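You operate a simulated robot arm through the tools that you are given. There is no shell and no other tool. Be economical: measure what you need, move in short steps, check, and stop when the job is done.

You are at the controls of a simulated robot arm. One attempt, no reset.

TASK
Turn the red grease knob to 2 and the blue to 1; wipe the stain off the gearbox.
Fine: guard door shut again, pad back. What is to be rubbed or washed off counts as gone when no trace of it is left.

Only the result counts: the job must be done as asked and must still hold three seconds after the hand-in. Knocking over, shifting, dropping, spilling or breaking anything else fails it.

THE ROBOT
A 7-joint arm with a two-finger parallel gripper on a trunk, on a base that drives. Base frame: it is fixed to the floor where the robot stands at the start and does not move with it; the origin is under the middle of the robot, x ahead of it, y to its left, z up. Units: mm, degrees, N and s.
With the tool pointing down near the work surface it reaches from about 100 to 540 mm from the robot's upright axis, wherever it stands. Its first joint turns from -166.0 to 166.0 degrees. Places, roughly: blue grease knob [700, -100, 1100]; brake knob [1300, 600, 1100]; emergency stop [1700, -400, 800]; gear lever [1300, -600, 1300]; guard door [700, -300, 1100]; lower latch dial [2000, -1100, 700]; main switch [1900, -1000, 1000]; oil stain [900, -900, 1200]; red grease knob [800, -300, 1100]; speed dial [1800, -800, 800]; turns dial [1800, -600, 800]; upper latch dial [2000, -1100, 1000]; yellow grease knob [1200, 800, 1100]. Payload 3.4 kg.
The tool frame sits at the grasp point between the pads (the TCP): z along the fingers, y along the line on which they close. The tips reach 30 mm beyond it. Largest opening 94 mm; finger width 28, thickness 10; the body of the gripper, 50 by 96 mm, starts 55 mm behind the TCP.
Orientation is told as [roll, pitch, yaw] about the base's x, y, z axes, in that order, counted from this pose: with the fingers straight down and closing along the base's y, the tool's x points along the base's -x, its y along +y and its z along -z.

THE INTERFACE
- The arm moves only by the tool servo_tool. Its argument "deltas" is one flat list of numbers, 7 for each row, row after row: the turn, a rotation vector about the tool's x, y, z in degrees, then the shift along the tool's x, y, z in mm, then the gripper command, from -1 (fully open) to 1 (shut), values between in proportion. In form: [wx, wy, wz, x, y, z, grip, wx, wy, wz, x, y, z, grip, ...]. A call has 1 to 8 rows; each row is the pose to reach, as a shift and turn from the pose commanded when the call began, along the tool's axes at that moment. Rows are played at 5 a second. More than 50 mm and 8.6 degrees between two rows, or a gripper value outside its range, and nothing of the call is played. Where a pose cannot be reached the arm comes as near as it can. A force on the tool above 40 N (or 10 N above the force at the start of the call, whichever is more), or a blocked arm, ends the call early, and 0.2 s more pass. The fingers move at their own pace (about 72 mm/s each) and stop on an object; they squeeze with about 43 N. The grip force told is the motor's: it shows also when the fingers shut on nothing. Time passes only in rows, and 0.2 s behind the last, so rows that repeat a pose let the fingers close. The reply holds the time, the measured pose of the TCP, the force on the tool along the base axes, the opening and the grip force, in the units named above and with some noise, with the torque about the TCP (base axes, N m) and any sound that the robot's microphone picked up.
- Cameras (640 x 400 px; columns grow to the right, rows downward): "scene" is now at [7.2, 108.4, 1661.3]; the picture's right is [-0.53, -0.84, 0.00], its down [-0.58, 0.37, -0.72] and it looks along [0.61, -0.39, -0.69] (base axes); focal length 276 px, centre (320, 200). "wrist" rides on the gripper at [76, 14, -102] in the tool frame; the picture's right is [-0.18, 0.98, 0.00], its down [-0.75, -0.14, -0.64] and it looks along [-0.63, -0.12, 0.77] (tool axes); focal length 243 px, centre (320, 200). There is no depth. A picture from a camera that has moved, and an enlarged one, comes with that camera's place and axes in the base frame and with its lens.
- snapshot(camera): a new picture of that camera. The clock stands still meanwhile.
- slide_trunk(by): slides the trunk up (or, below 0, down) by that many mm; the arm and the scene camera ride with it, the base frame stays. It gives what a move gives, with no picture.
- drive_base(legs): drives the robot by 1 to 6 legs, each [ahead, left, turn to the left] in mm, mm and degrees, along the robot's own axes; the way and the turn of a leg run together, so that a leg with both is an arc; at most 1500 mm and 180 degrees a leg. The arm and the cameras ride along, it lands a little off, and it stops where it bumps. It gives what a move gives.
- turn_head(pan, tilt): turns the head with the scene camera to pan (to the left, within 155 degrees either way) and tilt (down, from -29 to 69), counted from straight ahead of the robot. It gives what a move gives.
- inspect(camera, box): a new picture of the part [left, top, right, bottom] of that camera's present view, enlarged. The clock stands still meanwhile.
- close_job(): hands the job in; it is judged then, once.

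Work in short steps. Places have to be worked out from the pictures, the camera data and where the tool is seen: move nearer, look again, correct. Check each grasp and each placing, and mend what went wrong. You have 120 turns and 78 pictures in all, those below and enlarged ones among them. Open the gripper and draw the arm clear of the work before you hand the job in, unless the task says otherwise; then end with one line.

The tools are called after "Request:" as name(argument=value, ...) on one line, values as JSON. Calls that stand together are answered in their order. servo_tool: Moves the arm, as the interface text tells. Its arguments: {"type":"object","properties":{"deltas":{"type":"array"}},"required":["deltas"]} The other tools are called the same way: slide_trunk (by) slides the trunk up or down; drive_base (legs) drives the base; turn_head (pan, tilt) turns the head that bears the scene camera; snapshot (camera) takes a picture; inspect (camera, box) takes an enlarged picture of a part of a camera's view; close_job () hands the job in.

At the start:

```text
clock: 0.0
tool_pos: [230.9, -257.4, 1238.4]
tool_rot: [0.1, 0.0, 0.0]
ft_force: [-0.5, -0.4, 0.2]
ft_torque: [0.01, 0.0, -0.02]
finger_gap: 93.8
grip_force: 0.1
trunk travel left (down, up): [-325.0, 61.0]
robot x, y, heading: [-3.5, 0.9, 0.1]
head pan, tilt: [-32.3, 43.6]
```

scene: 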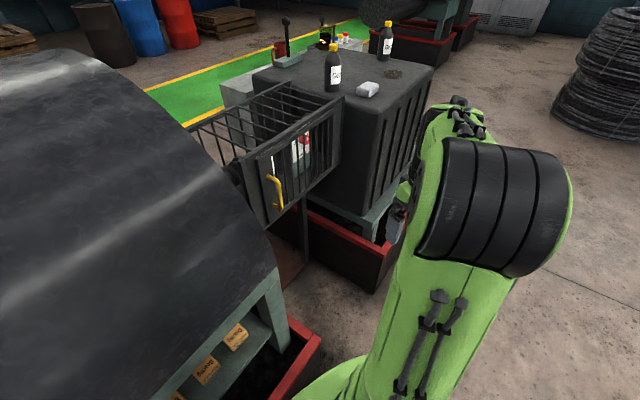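
wrist: 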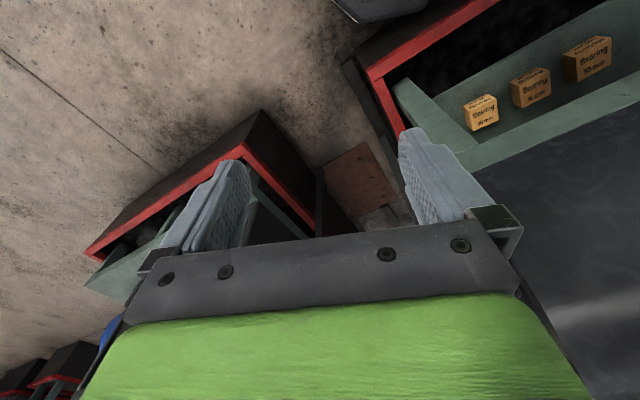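

The scene shows a gearbox with two bottles, a pad, a stain on top, and a barred guard door in front of the knobs. I'll enlarge that region.

Request:
inspect(camera="scene", box=[180, 70, 360, 230])

Request:
inspect(camera="scene", box=[240, 0, 460, 130])

```text
2.50 times, centred on (270, 150) of scene
camera zoom: at [7.2, 108.4, 1661.3], right [-0.53, -0.84, 0.0], down [-0.58, 0.37, -0.72], along [0.61, -0.39, -0.69], focal length 689 px, centre (445, 325)
```

zoom: 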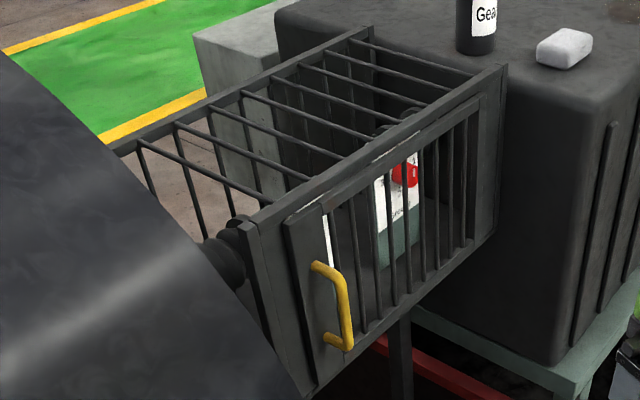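

```text
2.91 times, centred on (350, 65) of scene
camera zoom: at [7.2, 108.4, 1661.3], right [-0.53, -0.84, 0.0], down [-0.58, 0.37, -0.72], along [0.61, -0.39, -0.69], focal length 802 px, centre (233, 593)
```

zoom: 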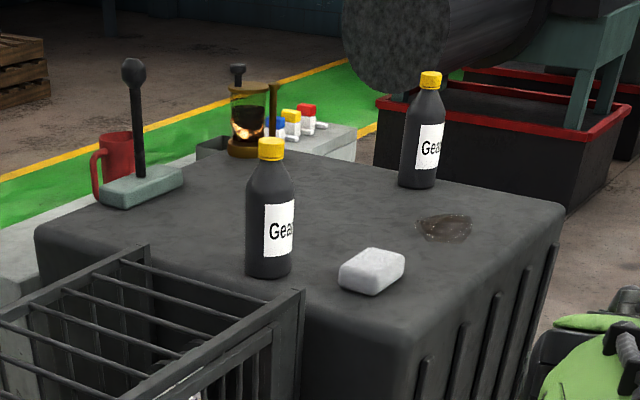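

The cage front runs roughly from (670,-55) to (865,-545), facing back toward the robot's right. I'll drive round to stand in front of it, then look again.

Request:
drive_base(legs=[[60, -400, 0], [0, 0, 21.5]])

Request:
turn_head(pan=5, tilt=35)

Request:
snapshot(camera="scene")

```text
clock: 3.6
tool_pos: [366.0, -545.1, 1237.0]
tool_rot: [0.0, 0.0, 21.1]
ft_force: [0.2, -0.2, -0.4]
ft_torque: [-0.01, 0.02, 0.06]
finger_gap: 93.8
grip_force: 0.1
trunk travel left (down, up): [-325.0, 61.0]
robot x, y, heading: [58.6, -390.8, 21.2]
head pan, tilt: [-32.3, 43.6]
```

```text
clock: 4.6
tool_pos: [365.5, -544.7, 1238.1]
tool_rot: [0.0, 0.0, 21.1]
ft_force: [-0.4, -1.2, -0.4]
ft_torque: [0.0, 0.03, 0.0]
finger_gap: 94.2
grip_force: 0.1
trunk travel left (down, up): [-325.0, 61.0]
robot x, y, heading: [56.2, -386.3, 21.2]
head pan, tilt: [5.0, 35.0]
```

```text
73 pictures are left
camera scene: at [24.1, -228.5, 1674.1], right [0.44, -0.9, 0.0], down [-0.52, -0.25, -0.82], along [0.74, 0.36, -0.57], focal length 276 px, centre (320, 200)
```

scene: 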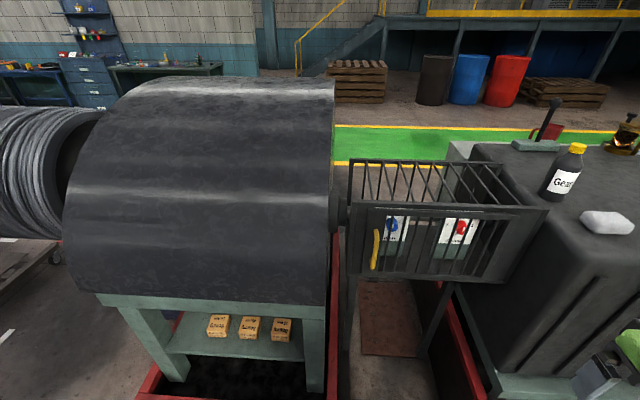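

Now I see blue and red knobs behind the door; enlarging it.

Request:
inspect(camera="scene", box=[330, 150, 554, 290])

```text
2.86 times, centred on (442, 220) of scene
camera zoom: at [24.1, -228.5, 1674.1], right [0.44, -0.9, 0.0], down [-0.52, -0.25, -0.82], along [0.74, 0.36, -0.57], focal length 788 px, centre (-29, 143)
```

zoom: 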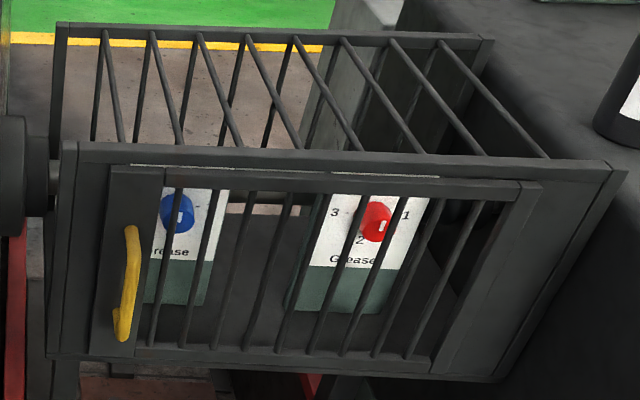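

Geometry worked out: handle ≈ (605,-121,1102), hinge at the right side ≈ (802,-450), knobs ~75 mm behind the front face at z≈1090. I drive nearer and a bit left (so the door has room to swing right), and start turning the tool to horizontal.

Request:
drive_base(legs=[[120, 90, 0.5]])

Request:
servo_tool(deltas=[0, -8, 0, 0, 0, 0, -1, 0, -16, 0, 0, 0, 0, -1, 0, -24, 0, 0, 0, 0, -1, 0, -32, 0, 0, 0, 0, -1, 0, -40, 0, 0, 0, 0, -1, 0, -48, 0, 0, 0, 0, -1, 0, -56, 0, 0, 0, 0, -1, 0, -64, 0, 0, 0, 0, -1])

Request:
servo_tool(deltas=[0, -8, 0, 0, 0, 0, -1, 0, -16, 0, 0, 0, 0, -1, 0, -24, 0, 0, 0, 0, -1, 0, -26, 0, 0, 0, 0, -1, 0, -26, 0, 0, 0, 0, -1])

Request:
snapshot(camera="scene")

Request:
snapshot(camera="wrist")

```text
clock: 6.1
tool_pos: [440.0, -430.8, 1237.4]
tool_rot: [0.2, 0.0, 20.9]
ft_force: [-0.3, 0.5, 0.4]
ft_torque: [-0.01, -0.01, 0.02]
finger_gap: 93.8
grip_force: 0.1
trunk travel left (down, up): [-325.0, 61.0]
robot x, y, heading: [131.5, -272.4, 20.5]
head pan, tilt: [5.0, 35.0]
stopped in leg 1: the robot was blocked; the commanded pose is now the measured one
```

```text
clock: 7.9
tool_pos: [437.7, -432.4, 1237.7]
tool_rot: [0.1, -64.1, 20.8]
ft_force: [-0.7, 0.1, -1.0]
ft_torque: [0.02, 0.0, 0.01]
finger_gap: 94.2
grip_force: 0.0
trunk travel left (down, up): [-325.0, 61.0]
robot x, y, heading: [131.9, -275.6, 20.8]
head pan, tilt: [5.0, 35.0]
```

```text
clock: 9.1
tool_pos: [438.5, -430.1, 1237.5]
tool_rot: [144.7, -89.9, -124.0]
ft_force: [-0.7, 1.3, 0.0]
ft_torque: [-0.01, 0.01, 0.0]
finger_gap: 93.9
grip_force: 0.1
trunk travel left (down, up): [-325.0, 61.0]
robot x, y, heading: [130.3, -274.2, 20.9]
head pan, tilt: [5.0, 35.0]
```

```text
71 pictures are left
camera scene: at [98.9, -113.9, 1674.2], right [0.44, -0.9, 0.0], down [-0.52, -0.25, -0.82], along [0.74, 0.36, -0.57], focal length 276 px, centre (320, 200)
```

scene: 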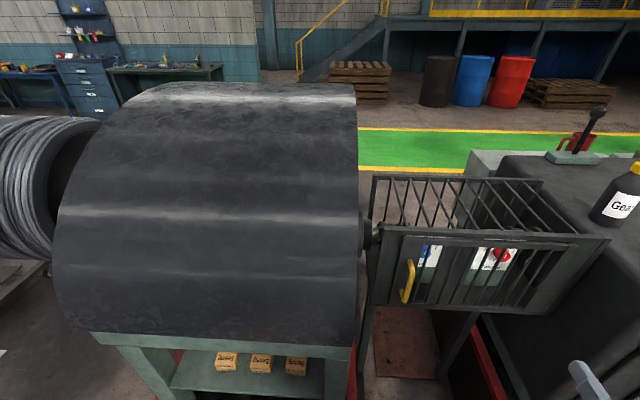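

```text
70 pictures are left
camera wrist: at [337.5, -453.7, 1162.1], right [-0.35, 0.92, 0.19], down [-0.55, -0.36, 0.75], along [0.76, 0.16, 0.63], focal length 243 px, centre (320, 200)
```

wrist: 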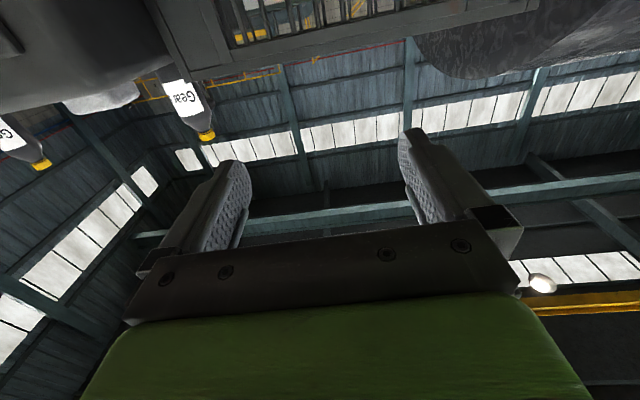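

The base touched something at the very end of its leg (near the tray) and stopped. I inspect the door again from here to refine the handle position.

Request:
drive_base(legs=[[-15, 0, 0]])

Request:
inspect(camera="scene", box=[350, 160, 622, 330])

```text
clock: 9.9
tool_pos: [425.3, -435.9, 1237.8]
tool_rot: [72.5, -89.8, -51.7]
ft_force: [-0.1, 1.2, 0.2]
ft_torque: [0.03, 0.04, 0.0]
finger_gap: 93.8
grip_force: 0.0
trunk travel left (down, up): [-325.0, 61.0]
robot x, y, heading: [116.0, -279.4, 20.7]
head pan, tilt: [5.0, 35.0]
```

```text
2.35 times, centred on (486, 245) of scene
camera zoom: at [85.6, -118.8, 1674.1], right [0.44, -0.9, 0.0], down [-0.52, -0.25, -0.82], along [0.74, 0.36, -0.57], focal length 649 px, centre (-71, 94)
```

zoom: 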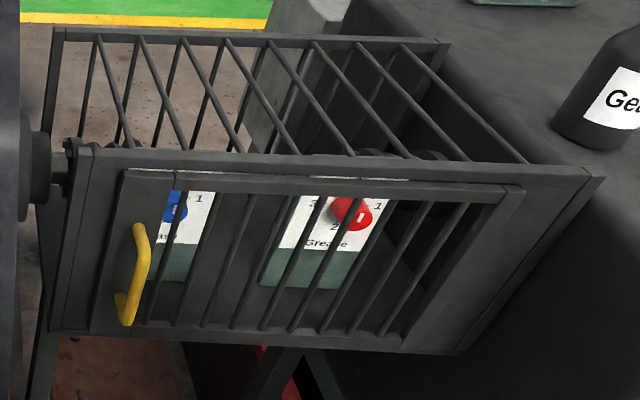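

Triangulated: handle bar ≈ (616,-121,1088), hinge ≈ (783,-448), door normal ≈ 23.5°. I move the tool to 100 mm in front of the handle.

Request:
servo_tool(deltas=[0, 0, 0, 21, 32, 27, -1, -1, 0, 0, 43, 64, 54, -1, -1.5, 0, 0, 64, 95, 81, -1, -2, 0, 0, 86, 127, 108, -1, -2.5, 0, 0, 107, 159, 135, -1, -2.8, 0, 0, 128, 191, 162, -1, -2.8, 0, 0, 150, 222, 189, -1, -2.8, 0, 0, 150, 222, 189, -1])

Request:
snapshot(camera="scene")

Request:
snapshot(camera="wrist")

```text
clock: 11.7
tool_pos: [555.3, -183.4, 1094.7]
tool_rot: [-143.1, -87.9, 165.4]
ft_force: [-1.1, 0.3, -0.2]
ft_torque: [0.01, 0.02, 0.05]
finger_gap: 94.0
grip_force: 0.2
out of reach, approached as far as the arm can: row 1, 2, 3, 4, 5, 6, 7, 8
trunk travel left (down, up): [-325.0, 61.0]
robot x, y, heading: [120.5, -279.2, 20.8]
head pan, tilt: [5.0, 35.0]
```

```text
68 pictures are left
camera scene: at [84.8, -119.0, 1674.2], right [0.44, -0.9, 0.0], down [-0.52, -0.25, -0.82], along [0.74, 0.36, -0.57], focal length 276 px, centre (320, 200)
```

scene: 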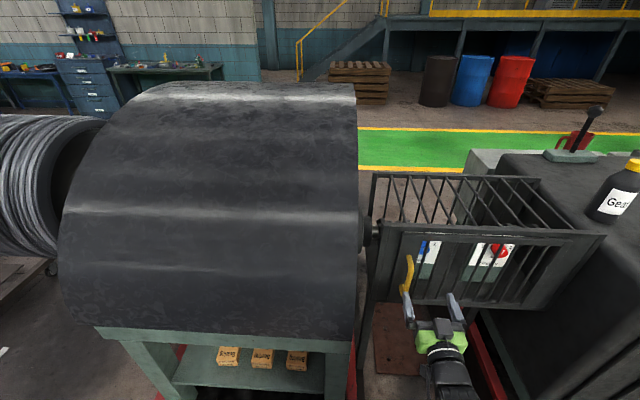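

```text
67 pictures are left
camera wrist: at [458.3, -207.9, 1016.1], right [-0.38, 0.91, 0.16], down [-0.57, -0.37, 0.74], along [0.73, 0.19, 0.66], focal length 243 px, centre (320, 200)
```

wrist: 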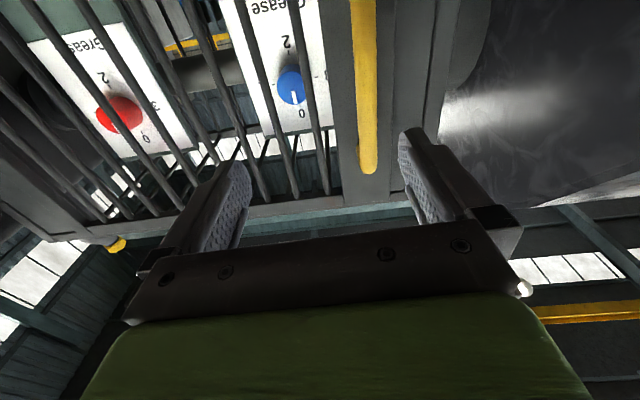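

The tool can't fold back that close to the robot; it sits at (555,-183,1095). I'll back the base off by 110 mm and check the pose.

Request:
drive_base(legs=[[-120, 0, 2.5]])

Request:
servo_tool(deltas=[0, 0, 0, 0, 0, 0, -1])

```text
clock: 12.9
tool_pos: [439.7, -208.0, 1094.5]
tool_rot: [-143.1, -87.9, 167.9]
ft_force: [-0.2, 0.9, -1.0]
ft_torque: [-0.03, 0.02, -0.02]
finger_gap: 94.0
grip_force: 0.0
trunk travel left (down, up): [-325.0, 61.0]
robot x, y, heading: [6.4, -323.2, 23.4]
head pan, tilt: [5.0, 35.0]
```

```text
clock: 13.3
tool_pos: [441.5, -207.7, 1093.0]
tool_rot: [-141.3, -88.0, 166.0]
ft_force: [0.1, -0.3, -0.1]
ft_torque: [0.0, -0.04, 0.02]
finger_gap: 94.1
grip_force: 0.0
trunk travel left (down, up): [-325.0, 61.0]
robot x, y, heading: [9.0, -321.7, 23.2]
head pan, tilt: [5.0, 35.0]
```

Robot backed off; tool level, heading ≈24.7°. I advance to about 70 mm short of the grasp and check alignment.

Request:
servo_tool(deltas=[0, 0, 0, 3, 2, 40, -1, 0, 0, 0, 5, 4, 80, -1, 0, 0, 0, 7, 6, 115, -1, 0, 0, 0, 7, 6, 115, -1])

Request:
snapshot(camera="wrist")

Request:
inspect(camera="scene", box=[330, 160, 602, 330])

```text
clock: 14.3
tool_pos: [542.6, -156.1, 1088.8]
tool_rot: [-141.5, -88.1, 166.1]
ft_force: [0.0, 1.0, -0.2]
ft_torque: [0.0, 0.04, -0.01]
finger_gap: 94.2
grip_force: 0.0
trunk travel left (down, up): [-325.0, 61.0]
robot x, y, heading: [5.8, -320.6, 23.3]
head pan, tilt: [5.0, 35.0]
```

```text
66 pictures are left
camera wrist: at [446.3, -185.5, 1009.7], right [-0.42, 0.89, 0.16], down [-0.55, -0.39, 0.74], along [0.72, 0.22, 0.65], focal length 243 px, centre (320, 200)
```

wrist: 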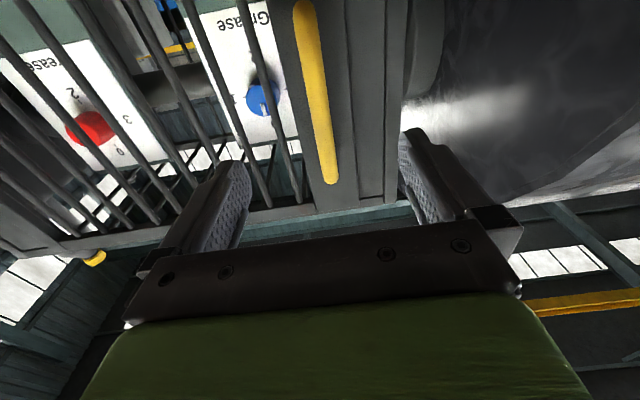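

```text
2.35 times, centred on (466, 245) of scene
camera zoom: at [-33.4, -166.1, 1674.2], right [0.48, -0.88, 0.0], down [-0.5, -0.27, -0.82], along [0.72, 0.39, -0.57], focal length 649 px, centre (-24, 94)
```

zoom: 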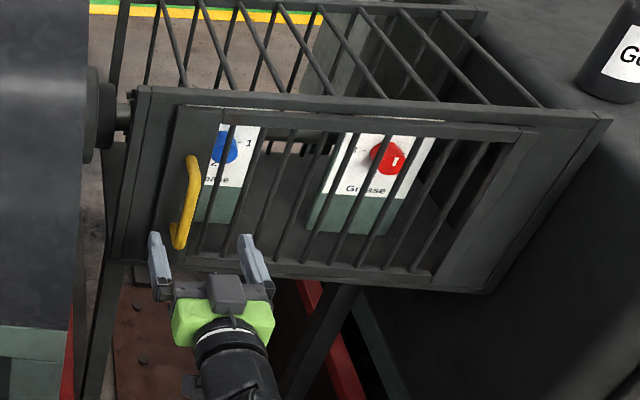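

Aligned with the handle bar. Advancing 68 mm and closing.

Request:
servo_tool(deltas=[0, 0, 0, 1, 0, 35, -1, 0, 0, 0, 2, 1, 67, -1, 0, 0, 0, 2, 1, 67, 0.2, 0, 0, 0, 2, 1, 67, 1, 0, 0, 0, 2, 1, 67, 1, 0, 0, 0, 2, 1, 67, 1])

Request:
snapshot(camera="wrist")

```text
clock: 15.7
tool_pos: [600.8, -125.7, 1089.0]
tool_rot: [-145.2, -88.1, 170.0]
ft_force: [-4.2, -4.1, -0.6]
ft_torque: [0.49, 0.7, -0.02]
finger_gap: 14.3
grip_force: 45.5
trunk travel left (down, up): [-325.0, 61.0]
robot x, y, heading: [9.7, -317.3, 23.6]
head pan, tilt: [5.0, 35.0]
```

```text
64 pictures are left
camera wrist: at [504.3, -155.7, 1011.0], right [-0.42, 0.89, 0.17], down [-0.55, -0.39, 0.74], along [0.73, 0.22, 0.65], focal length 243 px, centre (320, 200)
```

wrist: 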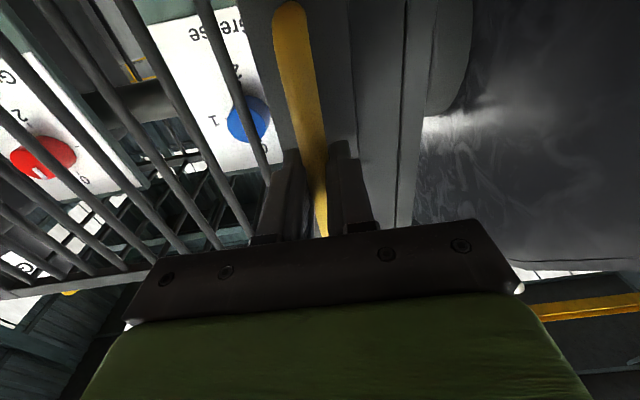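

Handle held (14 mm gap). I pull a small 7° arc about the hinge and watch forces.

Request:
servo_tool(deltas=[-3.5, 0, 0, 0, -2.6, -22.4, 1, -7, 0, 0, 0, -6.6, -44.7, 1, -7, 0, 0, 0, -6.6, -44.7, 1])

Request:
inspect(camera="scene", box=[330, 160, 602, 330])

```text
clock: 16.5
tool_pos: [564.8, -149.8, 1088.5]
tool_rot: [-141.4, -88.1, 173.2]
ft_force: [3.6, -2.3, 6.7]
ft_torque: [1.21, 0.6, -0.03]
finger_gap: 13.8
grip_force: 45.6
trunk travel left (down, up): [-325.0, 61.0]
robot x, y, heading: [3.1, -323.3, 23.4]
head pan, tilt: [5.0, 35.0]
```

```text
2.35 times, centred on (466, 245) of scene
camera zoom: at [-32.6, -166.5, 1674.3], right [0.48, -0.88, 0.0], down [-0.5, -0.27, -0.82], along [0.72, 0.39, -0.57], focal length 649 px, centre (-24, 94)
```

zoom: 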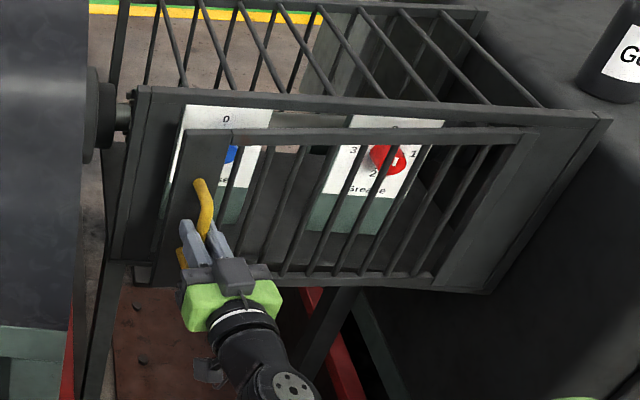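

Door swings as modelled. Continue 21° more.

Request:
servo_tool(deltas=[-7, 0, 0, 0, -6.6, -44.7, 1, -14, 0, 0, 0, -18.6, -88.2, 1, -21, 0, 0, 0, -35.8, -129.9, 1, -21, 0, 0, 0, -35.8, -129.9, 1])

Request:
snapshot(camera="scene")

```text
clock: 17.5
tool_pos: [472.3, -249.5, 1089.6]
tool_rot: [-126.4, -87.8, 179.2]
ft_force: [4.5, -1.0, 24.8]
ft_torque: [0.95, 0.92, 0.06]
finger_gap: 14.4
grip_force: 45.5
trunk travel left (down, up): [-325.0, 61.0]
robot x, y, heading: [8.8, -323.7, 23.5]
head pan, tilt: [5.0, 35.0]
```

```text
62 pictures are left
camera scene: at [-34.2, -165.6, 1674.2], right [0.48, -0.88, 0.0], down [-0.5, -0.27, -0.82], along [0.72, 0.39, -0.57], focal length 276 px, centre (320, 200)
```

scene: 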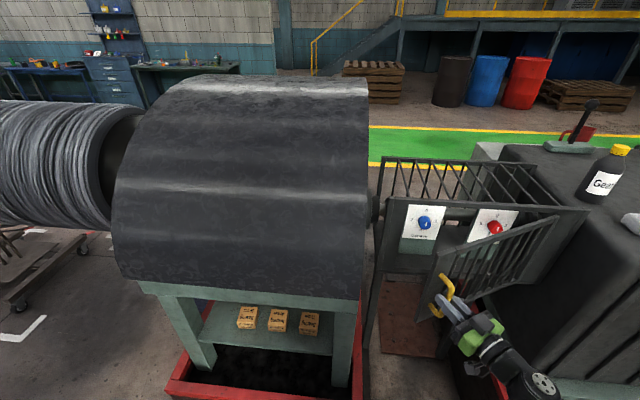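

Arm followed to (472,-250); door about 28° open. Continue 14° more, easing the small vertical stress.

Request:
servo_tool(deltas=[-7, 0, 0, -3, -6.6, -44.7, 1, -14, 0, 0, -3, -18.6, -88.2, 1, -14, 0, 0, -3, -18.6, -88.2, 1])

```text
clock: 18.3
tool_pos: [431.0, -331.0, 1089.0]
tool_rot: [-103.0, -88.1, 169.8]
ft_force: [0.6, 0.9, 17.8]
ft_torque: [0.99, 1.08, -0.03]
finger_gap: 14.2
grip_force: 44.8
trunk travel left (down, up): [-325.0, 61.0]
robot x, y, heading: [9.7, -320.7, 23.3]
head pan, tilt: [5.0, 35.0]
```

Still following exactly (42°). Another 14°.

Request:
servo_tool(deltas=[-7, 0, 0, -3, -6.6, -44.7, 1, -14, 0, 0, -4, -18.6, -88.2, 1, -14, 0, 0, -4, -18.6, -88.2, 1])

Request:
snapshot(camera="scene")

```text
clock: 19.1
tool_pos: [411.5, -418.0, 1089.0]
tool_rot: [-72.0, -88.6, 153.1]
ft_force: [-27.9, 3.8, -31.0]
ft_torque: [0.6, 1.16, 0.26]
finger_gap: 14.1
grip_force: 45.3
trunk travel left (down, up): [-325.0, 61.0]
robot x, y, heading: [6.3, -326.2, 23.2]
head pan, tilt: [5.0, 35.0]
```

```text
61 pictures are left
camera scene: at [-36.5, -165.0, 1673.8], right [0.48, -0.88, 0.0], down [-0.5, -0.27, -0.82], along [0.72, 0.39, -0.57], focal length 276 px, centre (320, 200)
```

scene: 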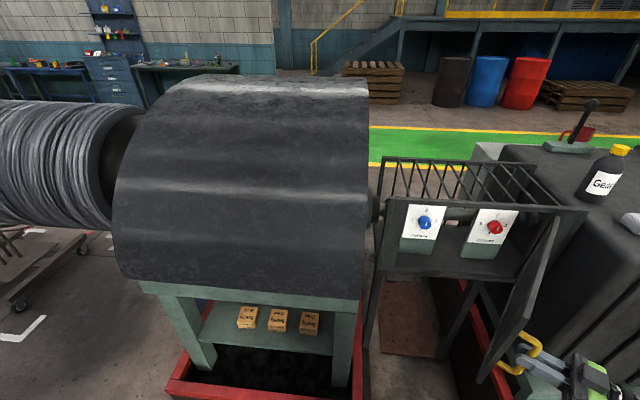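

Now ~56° open. Correct small radial/vertical stress and continue.

Request:
servo_tool(deltas=[-7, 0, 0, 4, -2.6, -44.7, 1, -14, 0, 0, 4, -13.6, -88.2, 1, -14, 0, 0, 4, -13.6, -88.2, 1])

```text
clock: 19.6
tool_pos: [409.9, -478.3, 1079.8]
tool_rot: [-28.2, -88.3, 119.1]
ft_force: [-1.0, -0.9, 4.2]
ft_torque: [0.4, 1.3, -0.22]
finger_gap: 13.4
grip_force: 44.9
out of reach, approached as far as the arm can: row 2
trunk travel left (down, up): [-325.0, 61.0]
robot x, y, heading: [5.4, -323.3, 23.3]
head pan, tilt: [5.0, 35.0]
stopped in row 2: the force on the tool passed its limit at 56 N (the readings are from after the stop); the commanded pose is now the measured one
```

Door ~66° open; arm at its wrist limit here. I release the handle and retreat by driving the base to the right, leaving the door, then push it from the inside.

Request:
servo_tool(deltas=[0, 0, 0, 0, 0, 0, -1, 0, 0, 0, 0, 0, 0, -1, 0, 0, 0, 0, 0, 0, -1])

Request:
drive_base(legs=[[-38, -90, 0]])

Request:
snapshot(camera="scene")

```text
clock: 20.4
tool_pos: [411.0, -478.2, 1080.0]
tool_rot: [-33.6, -88.3, 124.6]
ft_force: [0.2, 0.5, -0.9]
ft_torque: [0.03, 0.02, 0.0]
finger_gap: 93.9
grip_force: 0.0
trunk travel left (down, up): [-325.0, 61.0]
robot x, y, heading: [9.2, -321.2, 23.5]
head pan, tilt: [5.0, 35.0]
```

```text
clock: 21.6
tool_pos: [412.7, -575.4, 1080.0]
tool_rot: [-34.4, -88.2, 125.5]
ft_force: [0.6, -0.5, 0.6]
ft_torque: [0.02, 0.0, -0.01]
finger_gap: 94.0
grip_force: 0.0
trunk travel left (down, up): [-325.0, 61.0]
robot x, y, heading: [10.3, -419.9, 23.4]
head pan, tilt: [5.0, 35.0]
```

```text
60 pictures are left
camera scene: at [-32.1, -264.7, 1674.3], right [0.48, -0.88, 0.0], down [-0.5, -0.27, -0.82], along [0.72, 0.39, -0.57], focal length 276 px, centre (320, 200)
```

scene: 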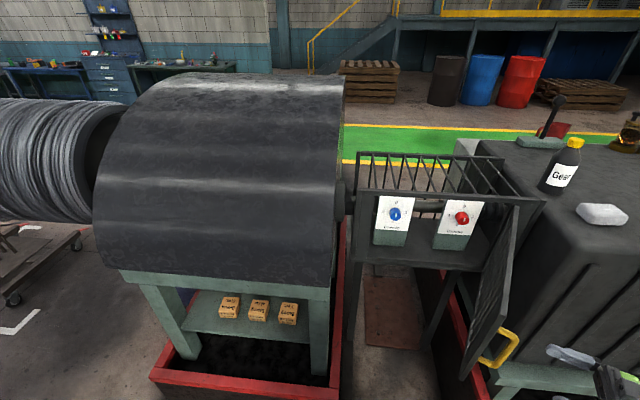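

Door stays put at ~68°. Now I lift the tool above the door's top while rotating it back towards forward.

Request:
servo_tool(deltas=[8, 0, 0, -45, 0, 0, 1, 16, 0, 0, -90, 0, 0, 1, 24, 0, 0, -135, 0, 0, 1, 32, 0, 0, -180, 0, 0, 1, 40, 0, 0, -225, 0, 0, 1, 48, 0, 0, -270, 0, 0, 1, 56, 0, 0, -285, 0, 0, 1, 56, 0, 0, -285, 0, 0, 1])

```text
clock: 23.4
tool_pos: [407.2, -568.1, 1366.7]
tool_rot: [-90.1, -88.2, 124.9]
ft_force: [0.4, 0.5, -0.8]
ft_torque: [-0.01, -0.04, 0.03]
finger_gap: 0.0
grip_force: 32.8
trunk travel left (down, up): [-325.0, 61.0]
robot x, y, heading: [11.0, -420.6, 23.7]
head pan, tilt: [5.0, 35.0]
```

Tool up at z 1367. I back the base 100 mm for room, then swing the tool over to the inner side of the door.

Request:
drive_base(legs=[[-100, 0, 0]])

Request:
servo_tool(deltas=[8, 0, 0, 0, 24, 33, 1, 16, 0, 0, 0, 48, 66, 1, 24, 0, 0, 0, 72, 99, 1, 32, 0, 0, 0, 96, 132, 1, 40, 0, 0, 0, 120, 164, 1, 43, 0, 0, 0, 120, 164, 1, 43, 0, 0, 0, 120, 164, 1])

```text
clock: 24.5
tool_pos: [313.6, -607.0, 1366.8]
tool_rot: [-90.8, -88.1, 125.6]
ft_force: [-1.0, 0.6, 0.2]
ft_torque: [0.0, -0.01, 0.01]
finger_gap: 0.0
grip_force: 32.8
trunk travel left (down, up): [-325.0, 61.0]
robot x, y, heading: [-83.8, -463.3, 23.3]
head pan, tilt: [5.0, 35.0]
```

```text
clock: 26.1
tool_pos: [379.8, -413.0, 1363.7]
tool_rot: [-134.1, -88.1, 126.0]
ft_force: [0.5, 0.5, -0.2]
ft_torque: [-0.02, 0.02, -0.01]
finger_gap: 0.1
grip_force: 33.0
trunk travel left (down, up): [-325.0, 61.0]
robot x, y, heading: [-79.9, -463.1, 23.3]
head pan, tilt: [5.0, 35.0]
```

On the inner side, heading −8°. Lowering to z≈1150 beside the door panel.

Request:
servo_tool(deltas=[0, 0, 0, 45, 0, 0, 1, 0, 0, 0, 90, 0, 0, 1, 0, 0, 0, 135, 0, 0, 1, 0, 0, 0, 180, 0, 0, 1, 0, 0, 0, 213, 0, 0, 1, 0, 0, 0, 213, 0, 0, 1])

Request:
snapshot(camera="scene")

```text
clock: 27.5
tool_pos: [386.0, -419.8, 1150.4]
tool_rot: [-134.4, -88.2, 126.3]
ft_force: [0.0, 1.3, -0.1]
ft_torque: [0.0, -0.01, 0.0]
finger_gap: 0.0
grip_force: 33.4
out of reach, approached as far as the arm can: row 3
trunk travel left (down, up): [-325.0, 61.0]
robot x, y, heading: [-84.0, -461.8, 23.3]
head pan, tilt: [5.0, 35.0]
```

```text
59 pictures are left
camera scene: at [-123.6, -302.9, 1674.3], right [0.47, -0.88, 0.0], down [-0.51, -0.27, -0.82], along [0.72, 0.39, -0.57], focal length 276 px, centre (320, 200)
```

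scene: 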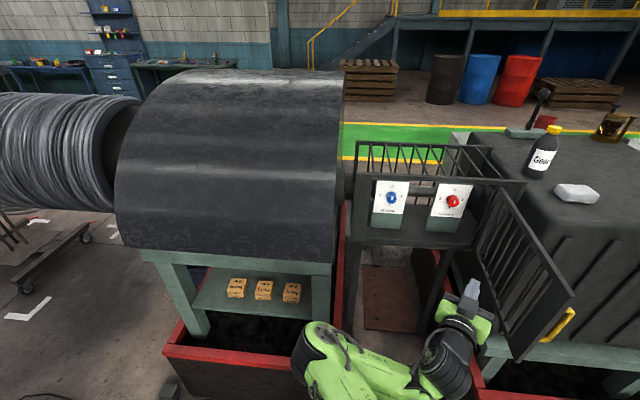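

Tool is to the left of the door. Now push right, following the arc.

Request:
servo_tool(deltas=[0, 0, 0, 0, -40, 6, 1, 0, 0, 0, 0, -80, 15, 1, 0, 0, 0, 0, -120, 27, 1, 0, 0, 0, 0, -160, 48, 1, 0, 0, 0, 0, -195, 72, 1, 0, 0, 0, 0, -195, 72, 1])

Request:
snapshot(camera="scene")

```text
clock: 28.9
tool_pos: [471.6, -615.4, 1146.4]
tool_rot: [-130.1, -88.1, 121.8]
ft_force: [0.5, 0.9, -0.6]
ft_torque: [-0.02, 0.0, 0.03]
finger_gap: 0.0
grip_force: 32.9
out of reach, approached as far as the arm can: row 2, 3, 4, 5, 6
trunk travel left (down, up): [-325.0, 61.0]
robot x, y, heading: [-84.2, -461.8, 23.2]
head pan, tilt: [5.0, 35.0]
```

```text
58 pictures are left
camera scene: at [-124.0, -300.8, 1674.0], right [0.47, -0.88, 0.0], down [-0.5, -0.27, -0.82], along [0.72, 0.39, -0.57], focal length 276 px, centre (320, 200)
```

scene: 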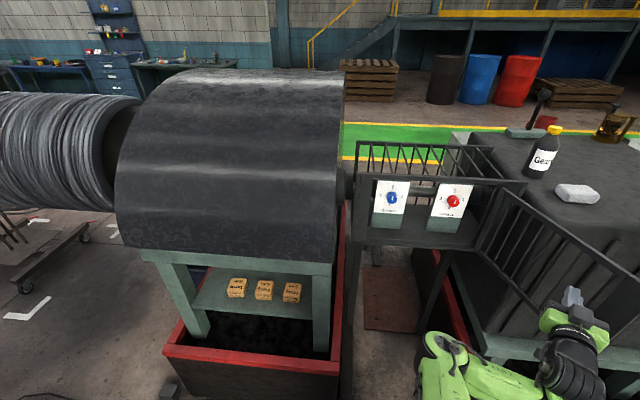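

Door is well open now, no residual force. Looking at the knobs closely.

Request:
inspect(camera="scene", box=[340, 160, 500, 260])

```text
4.00 times, centred on (420, 210) of scene
camera zoom: at [-124.0, -300.8, 1674.0], right [0.47, -0.88, 0.0], down [-0.5, -0.27, -0.82], along [0.72, 0.39, -0.57], focal length 1103 px, centre (-80, 160)
```

zoom: 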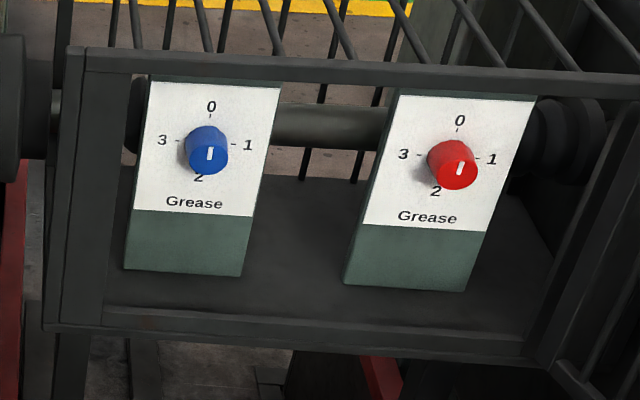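

Request:
inspect(camera="scene", box=[372, 178, 412, 218])

Request:
inspect(camera="scene", box=[434, 182, 474, 222])

```text
10.00 times, centred on (392, 198) of scene
camera zoom: at [-124.0, -300.8, 1674.0], right [0.47, -0.88, 0.0], down [-0.5, -0.27, -0.82], along [0.72, 0.39, -0.57], focal length 2757 px, centre (-400, 220)
```

zoom: 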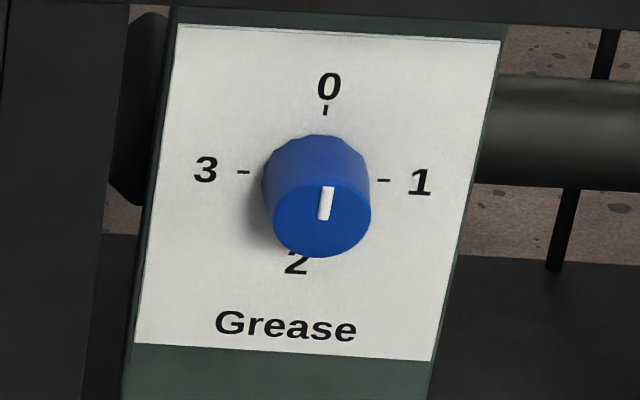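

```text
10.00 times, centred on (454, 202) of scene
camera zoom: at [-124.0, -300.8, 1674.0], right [0.47, -0.88, 0.0], down [-0.5, -0.27, -0.82], along [0.72, 0.39, -0.57], focal length 2757 px, centre (-1020, 180)
```

zoom: 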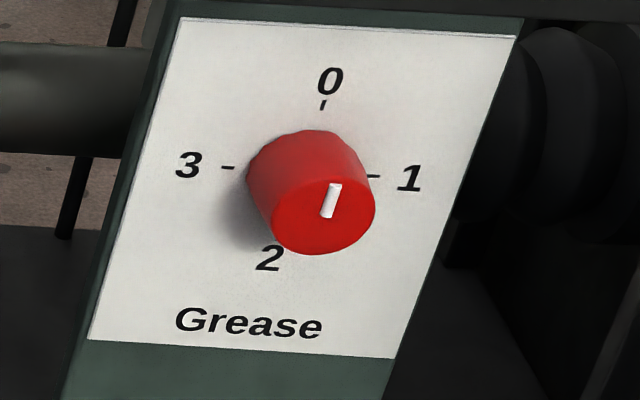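

Both knobs are at 0; both need clockwise turns (red 180°, blue 90°). Red face ≈ (845,-348,1077), blue ≈ (752,-139,1080). I bring the tool away from the door, heading to 23.5°, and then drive in closer.

Request:
servo_tool(deltas=[0, 0, 0, 0, 41, -12, 1, -5, 0, 0, 12, 82, -24, 1, -11, 0, 0, 24, 124, -36, 1, -18, 0, 0, 36, 165, -48, 1, -25, 0, 0, 50, 206, -60, 1, -31.8, 0, 0, 69, 247, -70, 1, -31.8, 0, 0, 69, 247, -70, -1, -31.8, 0, 0, 69, 247, -70, -1])

Request:
drive_base(legs=[[0, -150, 0], [180, 0, 0]])

Request:
snapshot(camera="scene")

Request:
snapshot(camera="wrist")

```text
clock: 30.7
tool_pos: [474.8, -319.0, 1090.6]
tool_rot: [-97.4, -88.3, 121.0]
ft_force: [-0.8, 0.3, 0.4]
ft_torque: [-0.01, 0.01, -0.05]
finger_gap: 81.9
grip_force: 0.2
out of reach, approached as far as the arm can: row 2, 3, 4, 5, 6, 7, 8
trunk travel left (down, up): [-325.0, 61.0]
robot x, y, heading: [-84.3, -463.6, 23.4]
head pan, tilt: [5.0, 35.0]
```

```text
clock: 33.2
tool_pos: [703.5, -385.8, 1091.0]
tool_rot: [-95.3, -88.3, 118.7]
ft_force: [0.4, 0.4, 0.6]
ft_torque: [0.02, 0.01, 0.01]
finger_gap: 94.0
grip_force: 0.0
trunk travel left (down, up): [-325.0, 61.0]
robot x, y, heading: [144.4, -527.2, 23.2]
head pan, tilt: [5.0, 35.0]
```

```text
54 pictures are left
camera scene: at [105.8, -367.4, 1674.1], right [0.47, -0.88, 0.0], down [-0.51, -0.27, -0.82], along [0.72, 0.39, -0.57], focal length 276 px, centre (320, 200)
```

scene: 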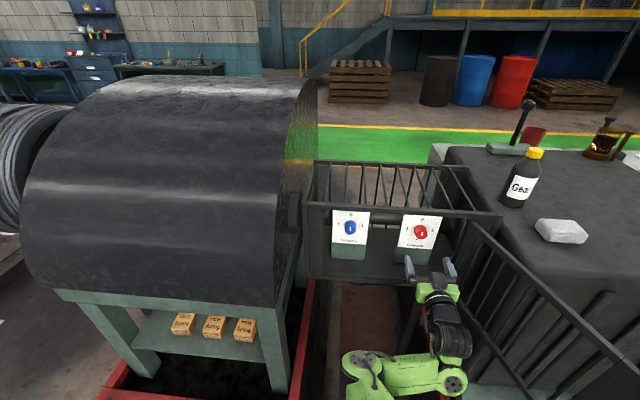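

```text
53 pictures are left
camera wrist: at [603.9, -415.3, 1015.3], right [-0.39, 0.91, 0.15], down [-0.54, -0.36, 0.76], along [0.74, 0.21, 0.64], focal length 243 px, centre (320, 200)
```

wrist: 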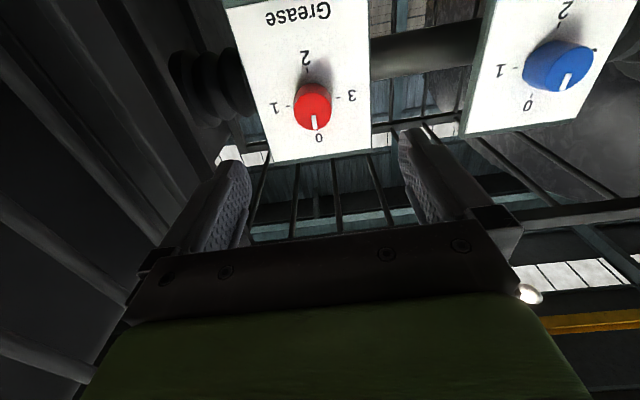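

Good position: TCP ~140 mm in front of the red knob. Enlarging the scene view to triangulate with the wrist view.

Request:
inspect(camera="scene", box=[320, 190, 500, 302])

Request:
inspect(camera="wrist", box=[120, 0, 640, 200])

```text
3.56 times, centred on (410, 246) of scene
camera zoom: at [105.8, -367.4, 1674.1], right [0.47, -0.88, 0.0], down [-0.51, -0.27, -0.82], along [0.72, 0.39, -0.57], focal length 980 px, centre (0, 36)
```

zoom: 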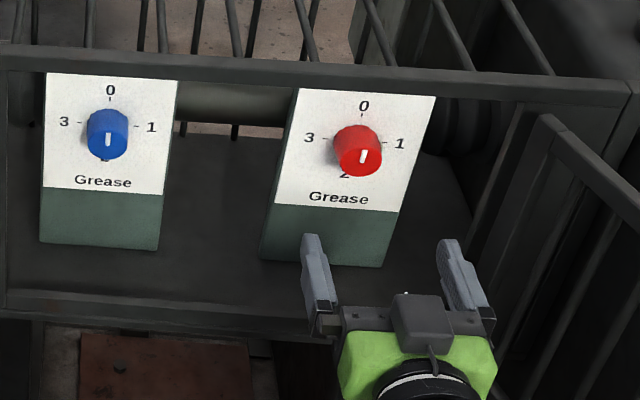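

```text
1.23 times, centred on (380, 100) of wrist
camera zoom: at [603.9, -415.3, 1015.3], right [-0.39, 0.91, 0.15], down [-0.54, -0.36, 0.76], along [0.74, 0.21, 0.64], focal length 299 px, centre (246, 323)
```

zoom: 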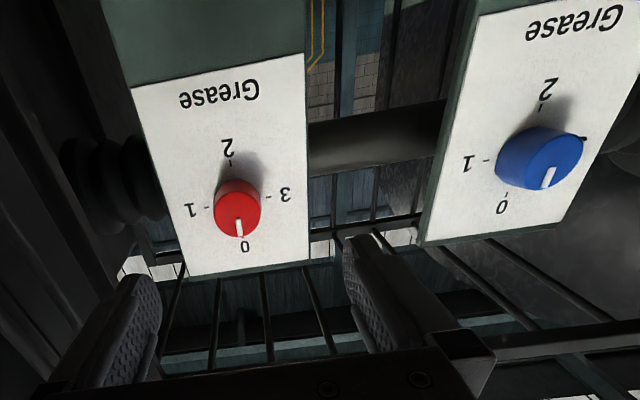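

Calibrated well: red face ≈ (826,-342,1093), blue ≈ (732,-140,1093), machine yaw ≈25°. Approaching red with open fingers.

Request:
servo_tool(deltas=[-1.5, 0, 0, -1, -4, 40, -1, -1.5, 0, 0, -2, -8.6, 80, -1, -1.5, 0, 0, -2, -8.6, 120, -1, -1.5, 0, 0, -2, -8.6, 120, -1])

Request:
snapshot(camera="wrist")

Request:
inspect(camera="scene", box=[320, 190, 500, 302])

```text
clock: 34.2
tool_pos: [816.0, -346.9, 1096.2]
tool_rot: [-96.5, -88.4, 121.4]
ft_force: [-3.1, 0.1, -0.2]
ft_torque: [-0.03, 0.0, -0.12]
finger_gap: 93.4
grip_force: 0.1
trunk travel left (down, up): [-325.0, 61.0]
robot x, y, heading: [144.6, -526.0, 23.3]
head pan, tilt: [5.0, 35.0]
```

```text
50 pictures are left
camera wrist: at [717.7, -378.7, 1020.0], right [-0.42, 0.9, 0.16], down [-0.53, -0.38, 0.76], along [0.74, 0.23, 0.64], focal length 243 px, centre (320, 200)
```

wrist: 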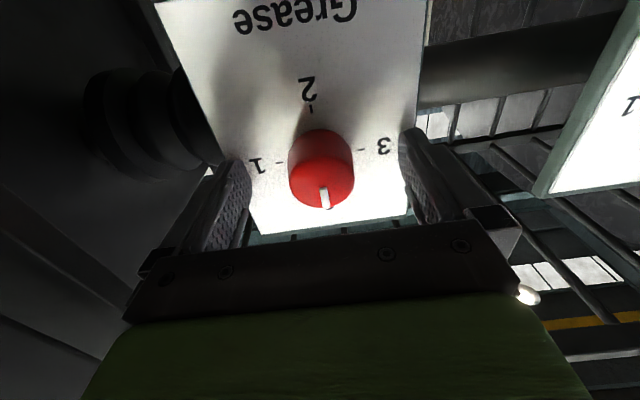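

```text
3.56 times, centred on (410, 246) of scene
camera zoom: at [103.8, -368.0, 1674.1], right [0.47, -0.88, 0.0], down [-0.51, -0.27, -0.82], along [0.72, 0.39, -0.57], focal length 980 px, centre (0, 36)
```

zoom: 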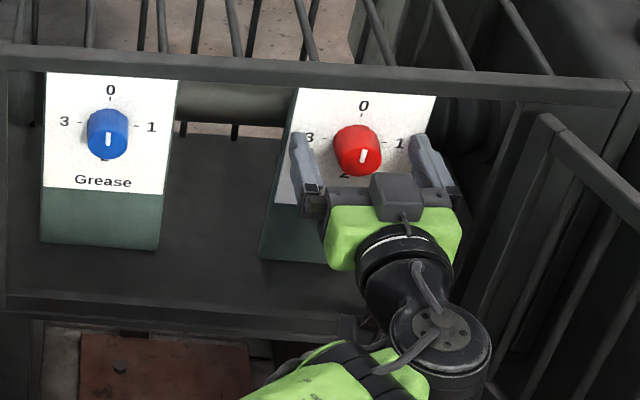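

Centred on the knob. Closing.

Request:
servo_tool(deltas=[0, 0, 0, 0, 0, -1, 0.2, 0, 0, 0, 0, 0, -1, 1, 0, 0, 0, 0, 0, -1, 1, 0, 0, 0, 0, 0, -1, 1])

Request:
servo_tool(deltas=[0, 0, 8, 0, 0, 0, 1, 0, 0, 16, 0, 0, 0, 1, 0, 0, 24, 0, 0, 0, 1, 0, 0, 24, 0, 0, 0, 1])

Request:
snapshot(camera="wrist")

```text
clock: 35.2
tool_pos: [814.1, -347.0, 1095.8]
tool_rot: [-95.9, -88.2, 120.7]
ft_force: [-1.2, 1.7, -0.7]
ft_torque: [0.04, 0.03, -0.36]
finger_gap: 37.2
grip_force: 45.1
trunk travel left (down, up): [-325.0, 61.0]
robot x, y, heading: [142.8, -525.7, 23.0]
head pan, tilt: [5.0, 35.0]
```

```text
clock: 36.2
tool_pos: [814.8, -348.9, 1095.5]
tool_rot: [90.6, -67.8, -65.7]
ft_force: [4.7, 0.9, 4.2]
ft_torque: [0.16, -0.3, -0.44]
finger_gap: 37.5
grip_force: 44.7
trunk travel left (down, up): [-325.0, 61.0]
robot x, y, heading: [142.2, -522.7, 23.4]
head pan, tilt: [5.0, 35.0]
```

```text
48 pictures are left
camera wrist: at [704.3, -351.8, 1030.9], right [-0.35, 0.76, 0.54], down [-0.41, -0.65, 0.64], along [0.84, 0.0, 0.54], focal length 243 px, centre (320, 200)
```

wrist: 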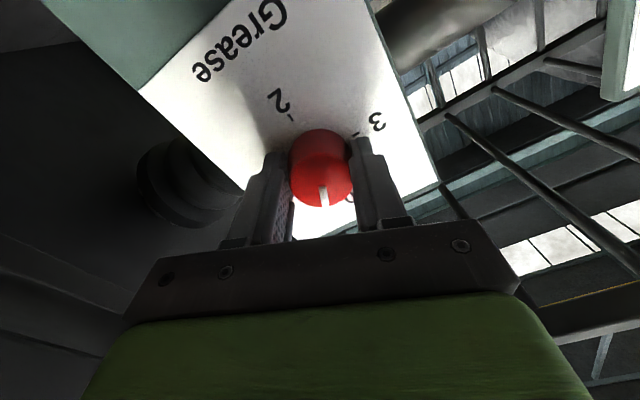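

The knob turns with the gripper (torque low). Continue to 90°.

Request:
servo_tool(deltas=[0, 0, 8.25, 0, 0, 0, 1, 0, 0, 16.5, 0, 0, 0, 1, 0, 0, 24.75, 0, 0, 0, 1, 0, 0, 33, 0, 0, 0, 1, 0, 0, 41.25, 0, 0, 0, 1, 0, 0, 49.5, 0, 0, 0, 1, 0, 0, 57.75, 0, 0, 0, 1, 0, 0, 66, 0, 0, 0, 1])

Request:
snapshot(camera="wrist")

```text
clock: 38.0
tool_pos: [815.2, -348.1, 1094.5]
tool_rot: [90.2, -1.4, -65.1]
ft_force: [6.1, -3.0, 4.2]
ft_torque: [0.15, -0.42, -0.04]
finger_gap: 37.5
grip_force: 44.8
trunk travel left (down, up): [-325.0, 61.0]
robot x, y, heading: [143.5, -525.8, 23.3]
head pan, tilt: [5.0, 35.0]
```

```text
47 pictures are left
camera wrist: at [689.2, -321.3, 1107.6], right [0.06, -0.14, 0.99], down [-0.26, -0.96, -0.12], along [0.96, -0.25, -0.1], focal length 243 px, centre (320, 200)
```

wrist: 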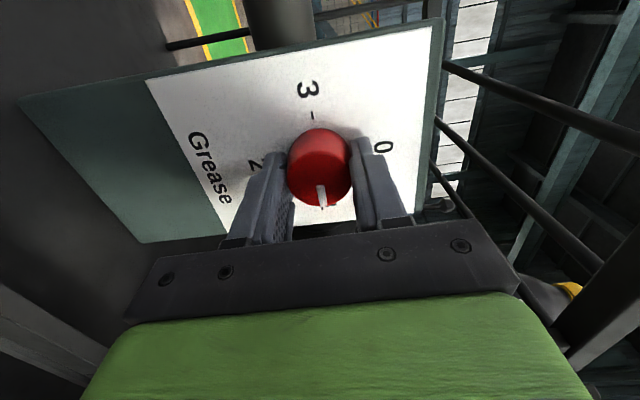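

Knob at 1 now. I try to continue rotating in the same grip toward 2.

Request:
servo_tool(deltas=[0, 0, 8.25, 0, 0, 0, 1, 0, 0, 16.5, 0, 0, 0, 1, 0, 0, 24.75, 0, 0, 0, 1, 0, 0, 33, 0, 0, 0, 1, 0, 0, 41.25, 0, 0, 0, 1, 0, 0, 49.5, 0, 0, 0, 1, 0, 0, 57.75, 0, 0, 0, 1, 0, 0, 66, 0, 0, 0, 1])

```text
clock: 39.8
tool_pos: [814.5, -348.7, 1093.7]
tool_rot: [90.3, 64.4, -64.8]
ft_force: [-1.3, -4.0, -2.1]
ft_torque: [0.44, -1.11, 0.19]
finger_gap: 37.4
grip_force: 44.8
trunk travel left (down, up): [-325.0, 61.0]
robot x, y, heading: [137.7, -525.2, 23.5]
head pan, tilt: [5.0, 35.0]
```

Request:
servo_tool(deltas=[0, 0, 8, 0, 0, 0, 1, 0, 0, 16, 0, 0, 0, 1, 0, 0, 24, 0, 0, 0, 1, 0, 0, 24, 0, 0, 0, 1])

Request:
snapshot(camera="wrist")

```text
clock: 40.8
tool_pos: [815.1, -348.6, 1094.0]
tool_rot: [93.8, 88.4, -61.4]
ft_force: [-8.1, -4.5, -5.9]
ft_torque: [0.04, -0.12, -0.41]
finger_gap: 37.5
grip_force: 44.9
trunk travel left (down, up): [-325.0, 61.0]
robot x, y, heading: [143.2, -529.5, 23.2]
head pan, tilt: [5.0, 35.0]
```

```text
46 pictures are left
camera wrist: at [725.8, -401.4, 1171.6], right [0.42, -0.9, -0.16], down [-0.63, -0.16, -0.76], along [0.65, 0.41, -0.63], focal length 243 px, centre (320, 200)
```

wrist: 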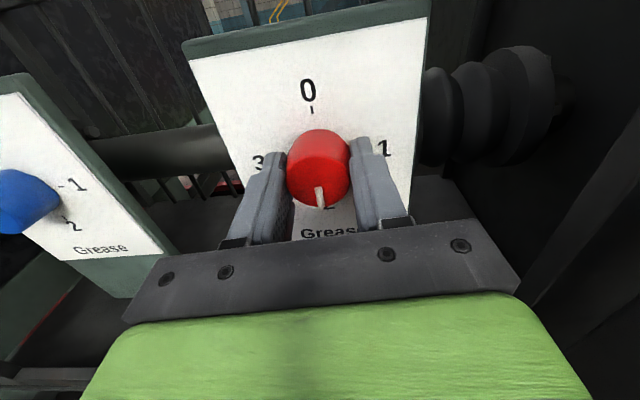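

Red points to 2. Release and back away straight.

Request:
servo_tool(deltas=[0, 0, 0, 0, 0, 0, -1, 0, 0, 0, 0, 0, 0, -1, 0, 0, 0, 0, 0, 0, -1, 0, 0, 0, 0, 0, -45, -1, 0, 0, 0, 0, 0, -90, -1, 0, 0, 0, 0, 0, -125, -1, 0, 0, 0, 0, 0, -125, -1])

Request:
snapshot(camera="wrist")

```text
clock: 42.4
tool_pos: [699.9, -396.6, 1094.7]
tool_rot: [94.0, 88.3, -61.2]
ft_force: [1.5, 0.7, 0.9]
ft_torque: [0.0, -0.02, 0.02]
finger_gap: 94.2
grip_force: 0.1
trunk travel left (down, up): [-325.0, 61.0]
robot x, y, heading: [143.5, -525.2, 23.2]
head pan, tilt: [5.0, 35.0]
```

```text
45 pictures are left
camera wrist: at [611.4, -450.0, 1171.1], right [0.41, -0.9, -0.15], down [-0.63, -0.16, -0.76], along [0.66, 0.41, -0.63], focal length 243 px, centre (320, 200)
```

wrist: 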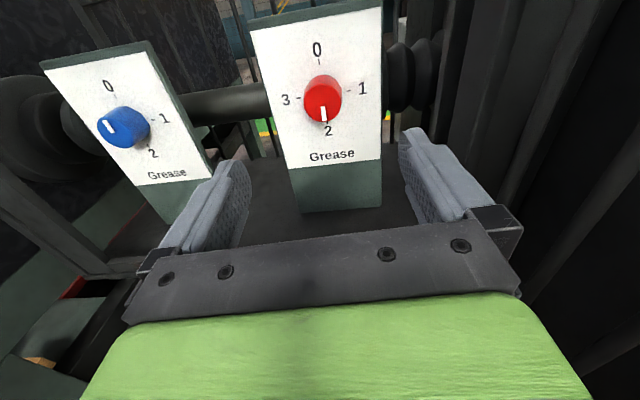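

Red confirmed at 2. Now move in front of blue, turning the gripper back by 90° on the way.

Request:
servo_tool(deltas=[0, 0, -8.4, 0, -30, 2, -1, 0, 0, -16.8, 0, -60, 4, -1, 0, 0, -25.2, 0, -90, 6, -1, 0, 0, -33.6, 0, -120, 8, -1, 0, 0, -42, 0, -150, 10, -1, 0, 0, -50.4, 0, -180, 12, -1, 0, 0, -58.8, 0, -210, 15, -1, 0, 0, -67.2, 0, -220, 16, -1])

Request:
servo_tool(deltas=[0, 0, -8, 0, 0, 0, -1, 0, 0, -16, 0, 0, 0, -1, 0, 0, -22.8, 0, 0, 0, -1, 0, 0, -22.8, 0, 0, 0, -1])

Request:
snapshot(camera="wrist")

```text
clock: 44.2
tool_pos: [621.9, -194.3, 1089.0]
tool_rot: [90.2, 21.1, -65.0]
ft_force: [0.2, 0.2, -0.3]
ft_torque: [0.03, 0.0, 0.01]
finger_gap: 93.7
grip_force: 0.2
trunk travel left (down, up): [-325.0, 61.0]
robot x, y, heading: [144.4, -524.3, 23.5]
head pan, tilt: [5.0, 35.0]
```

```text
clock: 45.2
tool_pos: [623.9, -194.5, 1088.9]
tool_rot: [90.1, -1.7, -65.3]
ft_force: [-0.1, 0.1, 0.3]
ft_torque: [0.01, 0.02, 0.0]
finger_gap: 93.7
grip_force: 0.1
trunk travel left (down, up): [-325.0, 61.0]
robot x, y, heading: [146.8, -523.2, 23.1]
head pan, tilt: [5.0, 35.0]
```

```text
44 pictures are left
camera wrist: at [497.6, -166.8, 1100.8], right [0.06, -0.14, 0.99], down [-0.26, -0.96, -0.12], along [0.96, -0.25, -0.1], focal length 243 px, centre (320, 200)
```

wrist: 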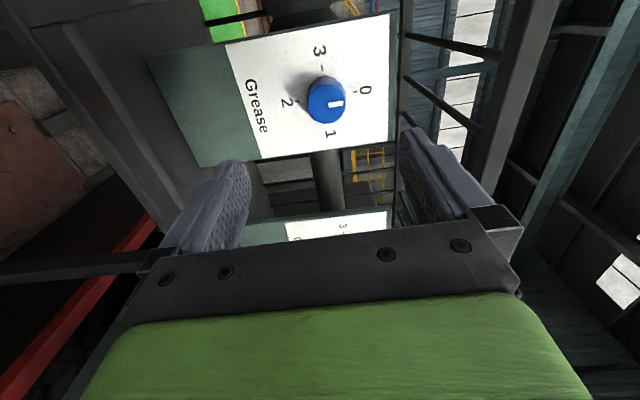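

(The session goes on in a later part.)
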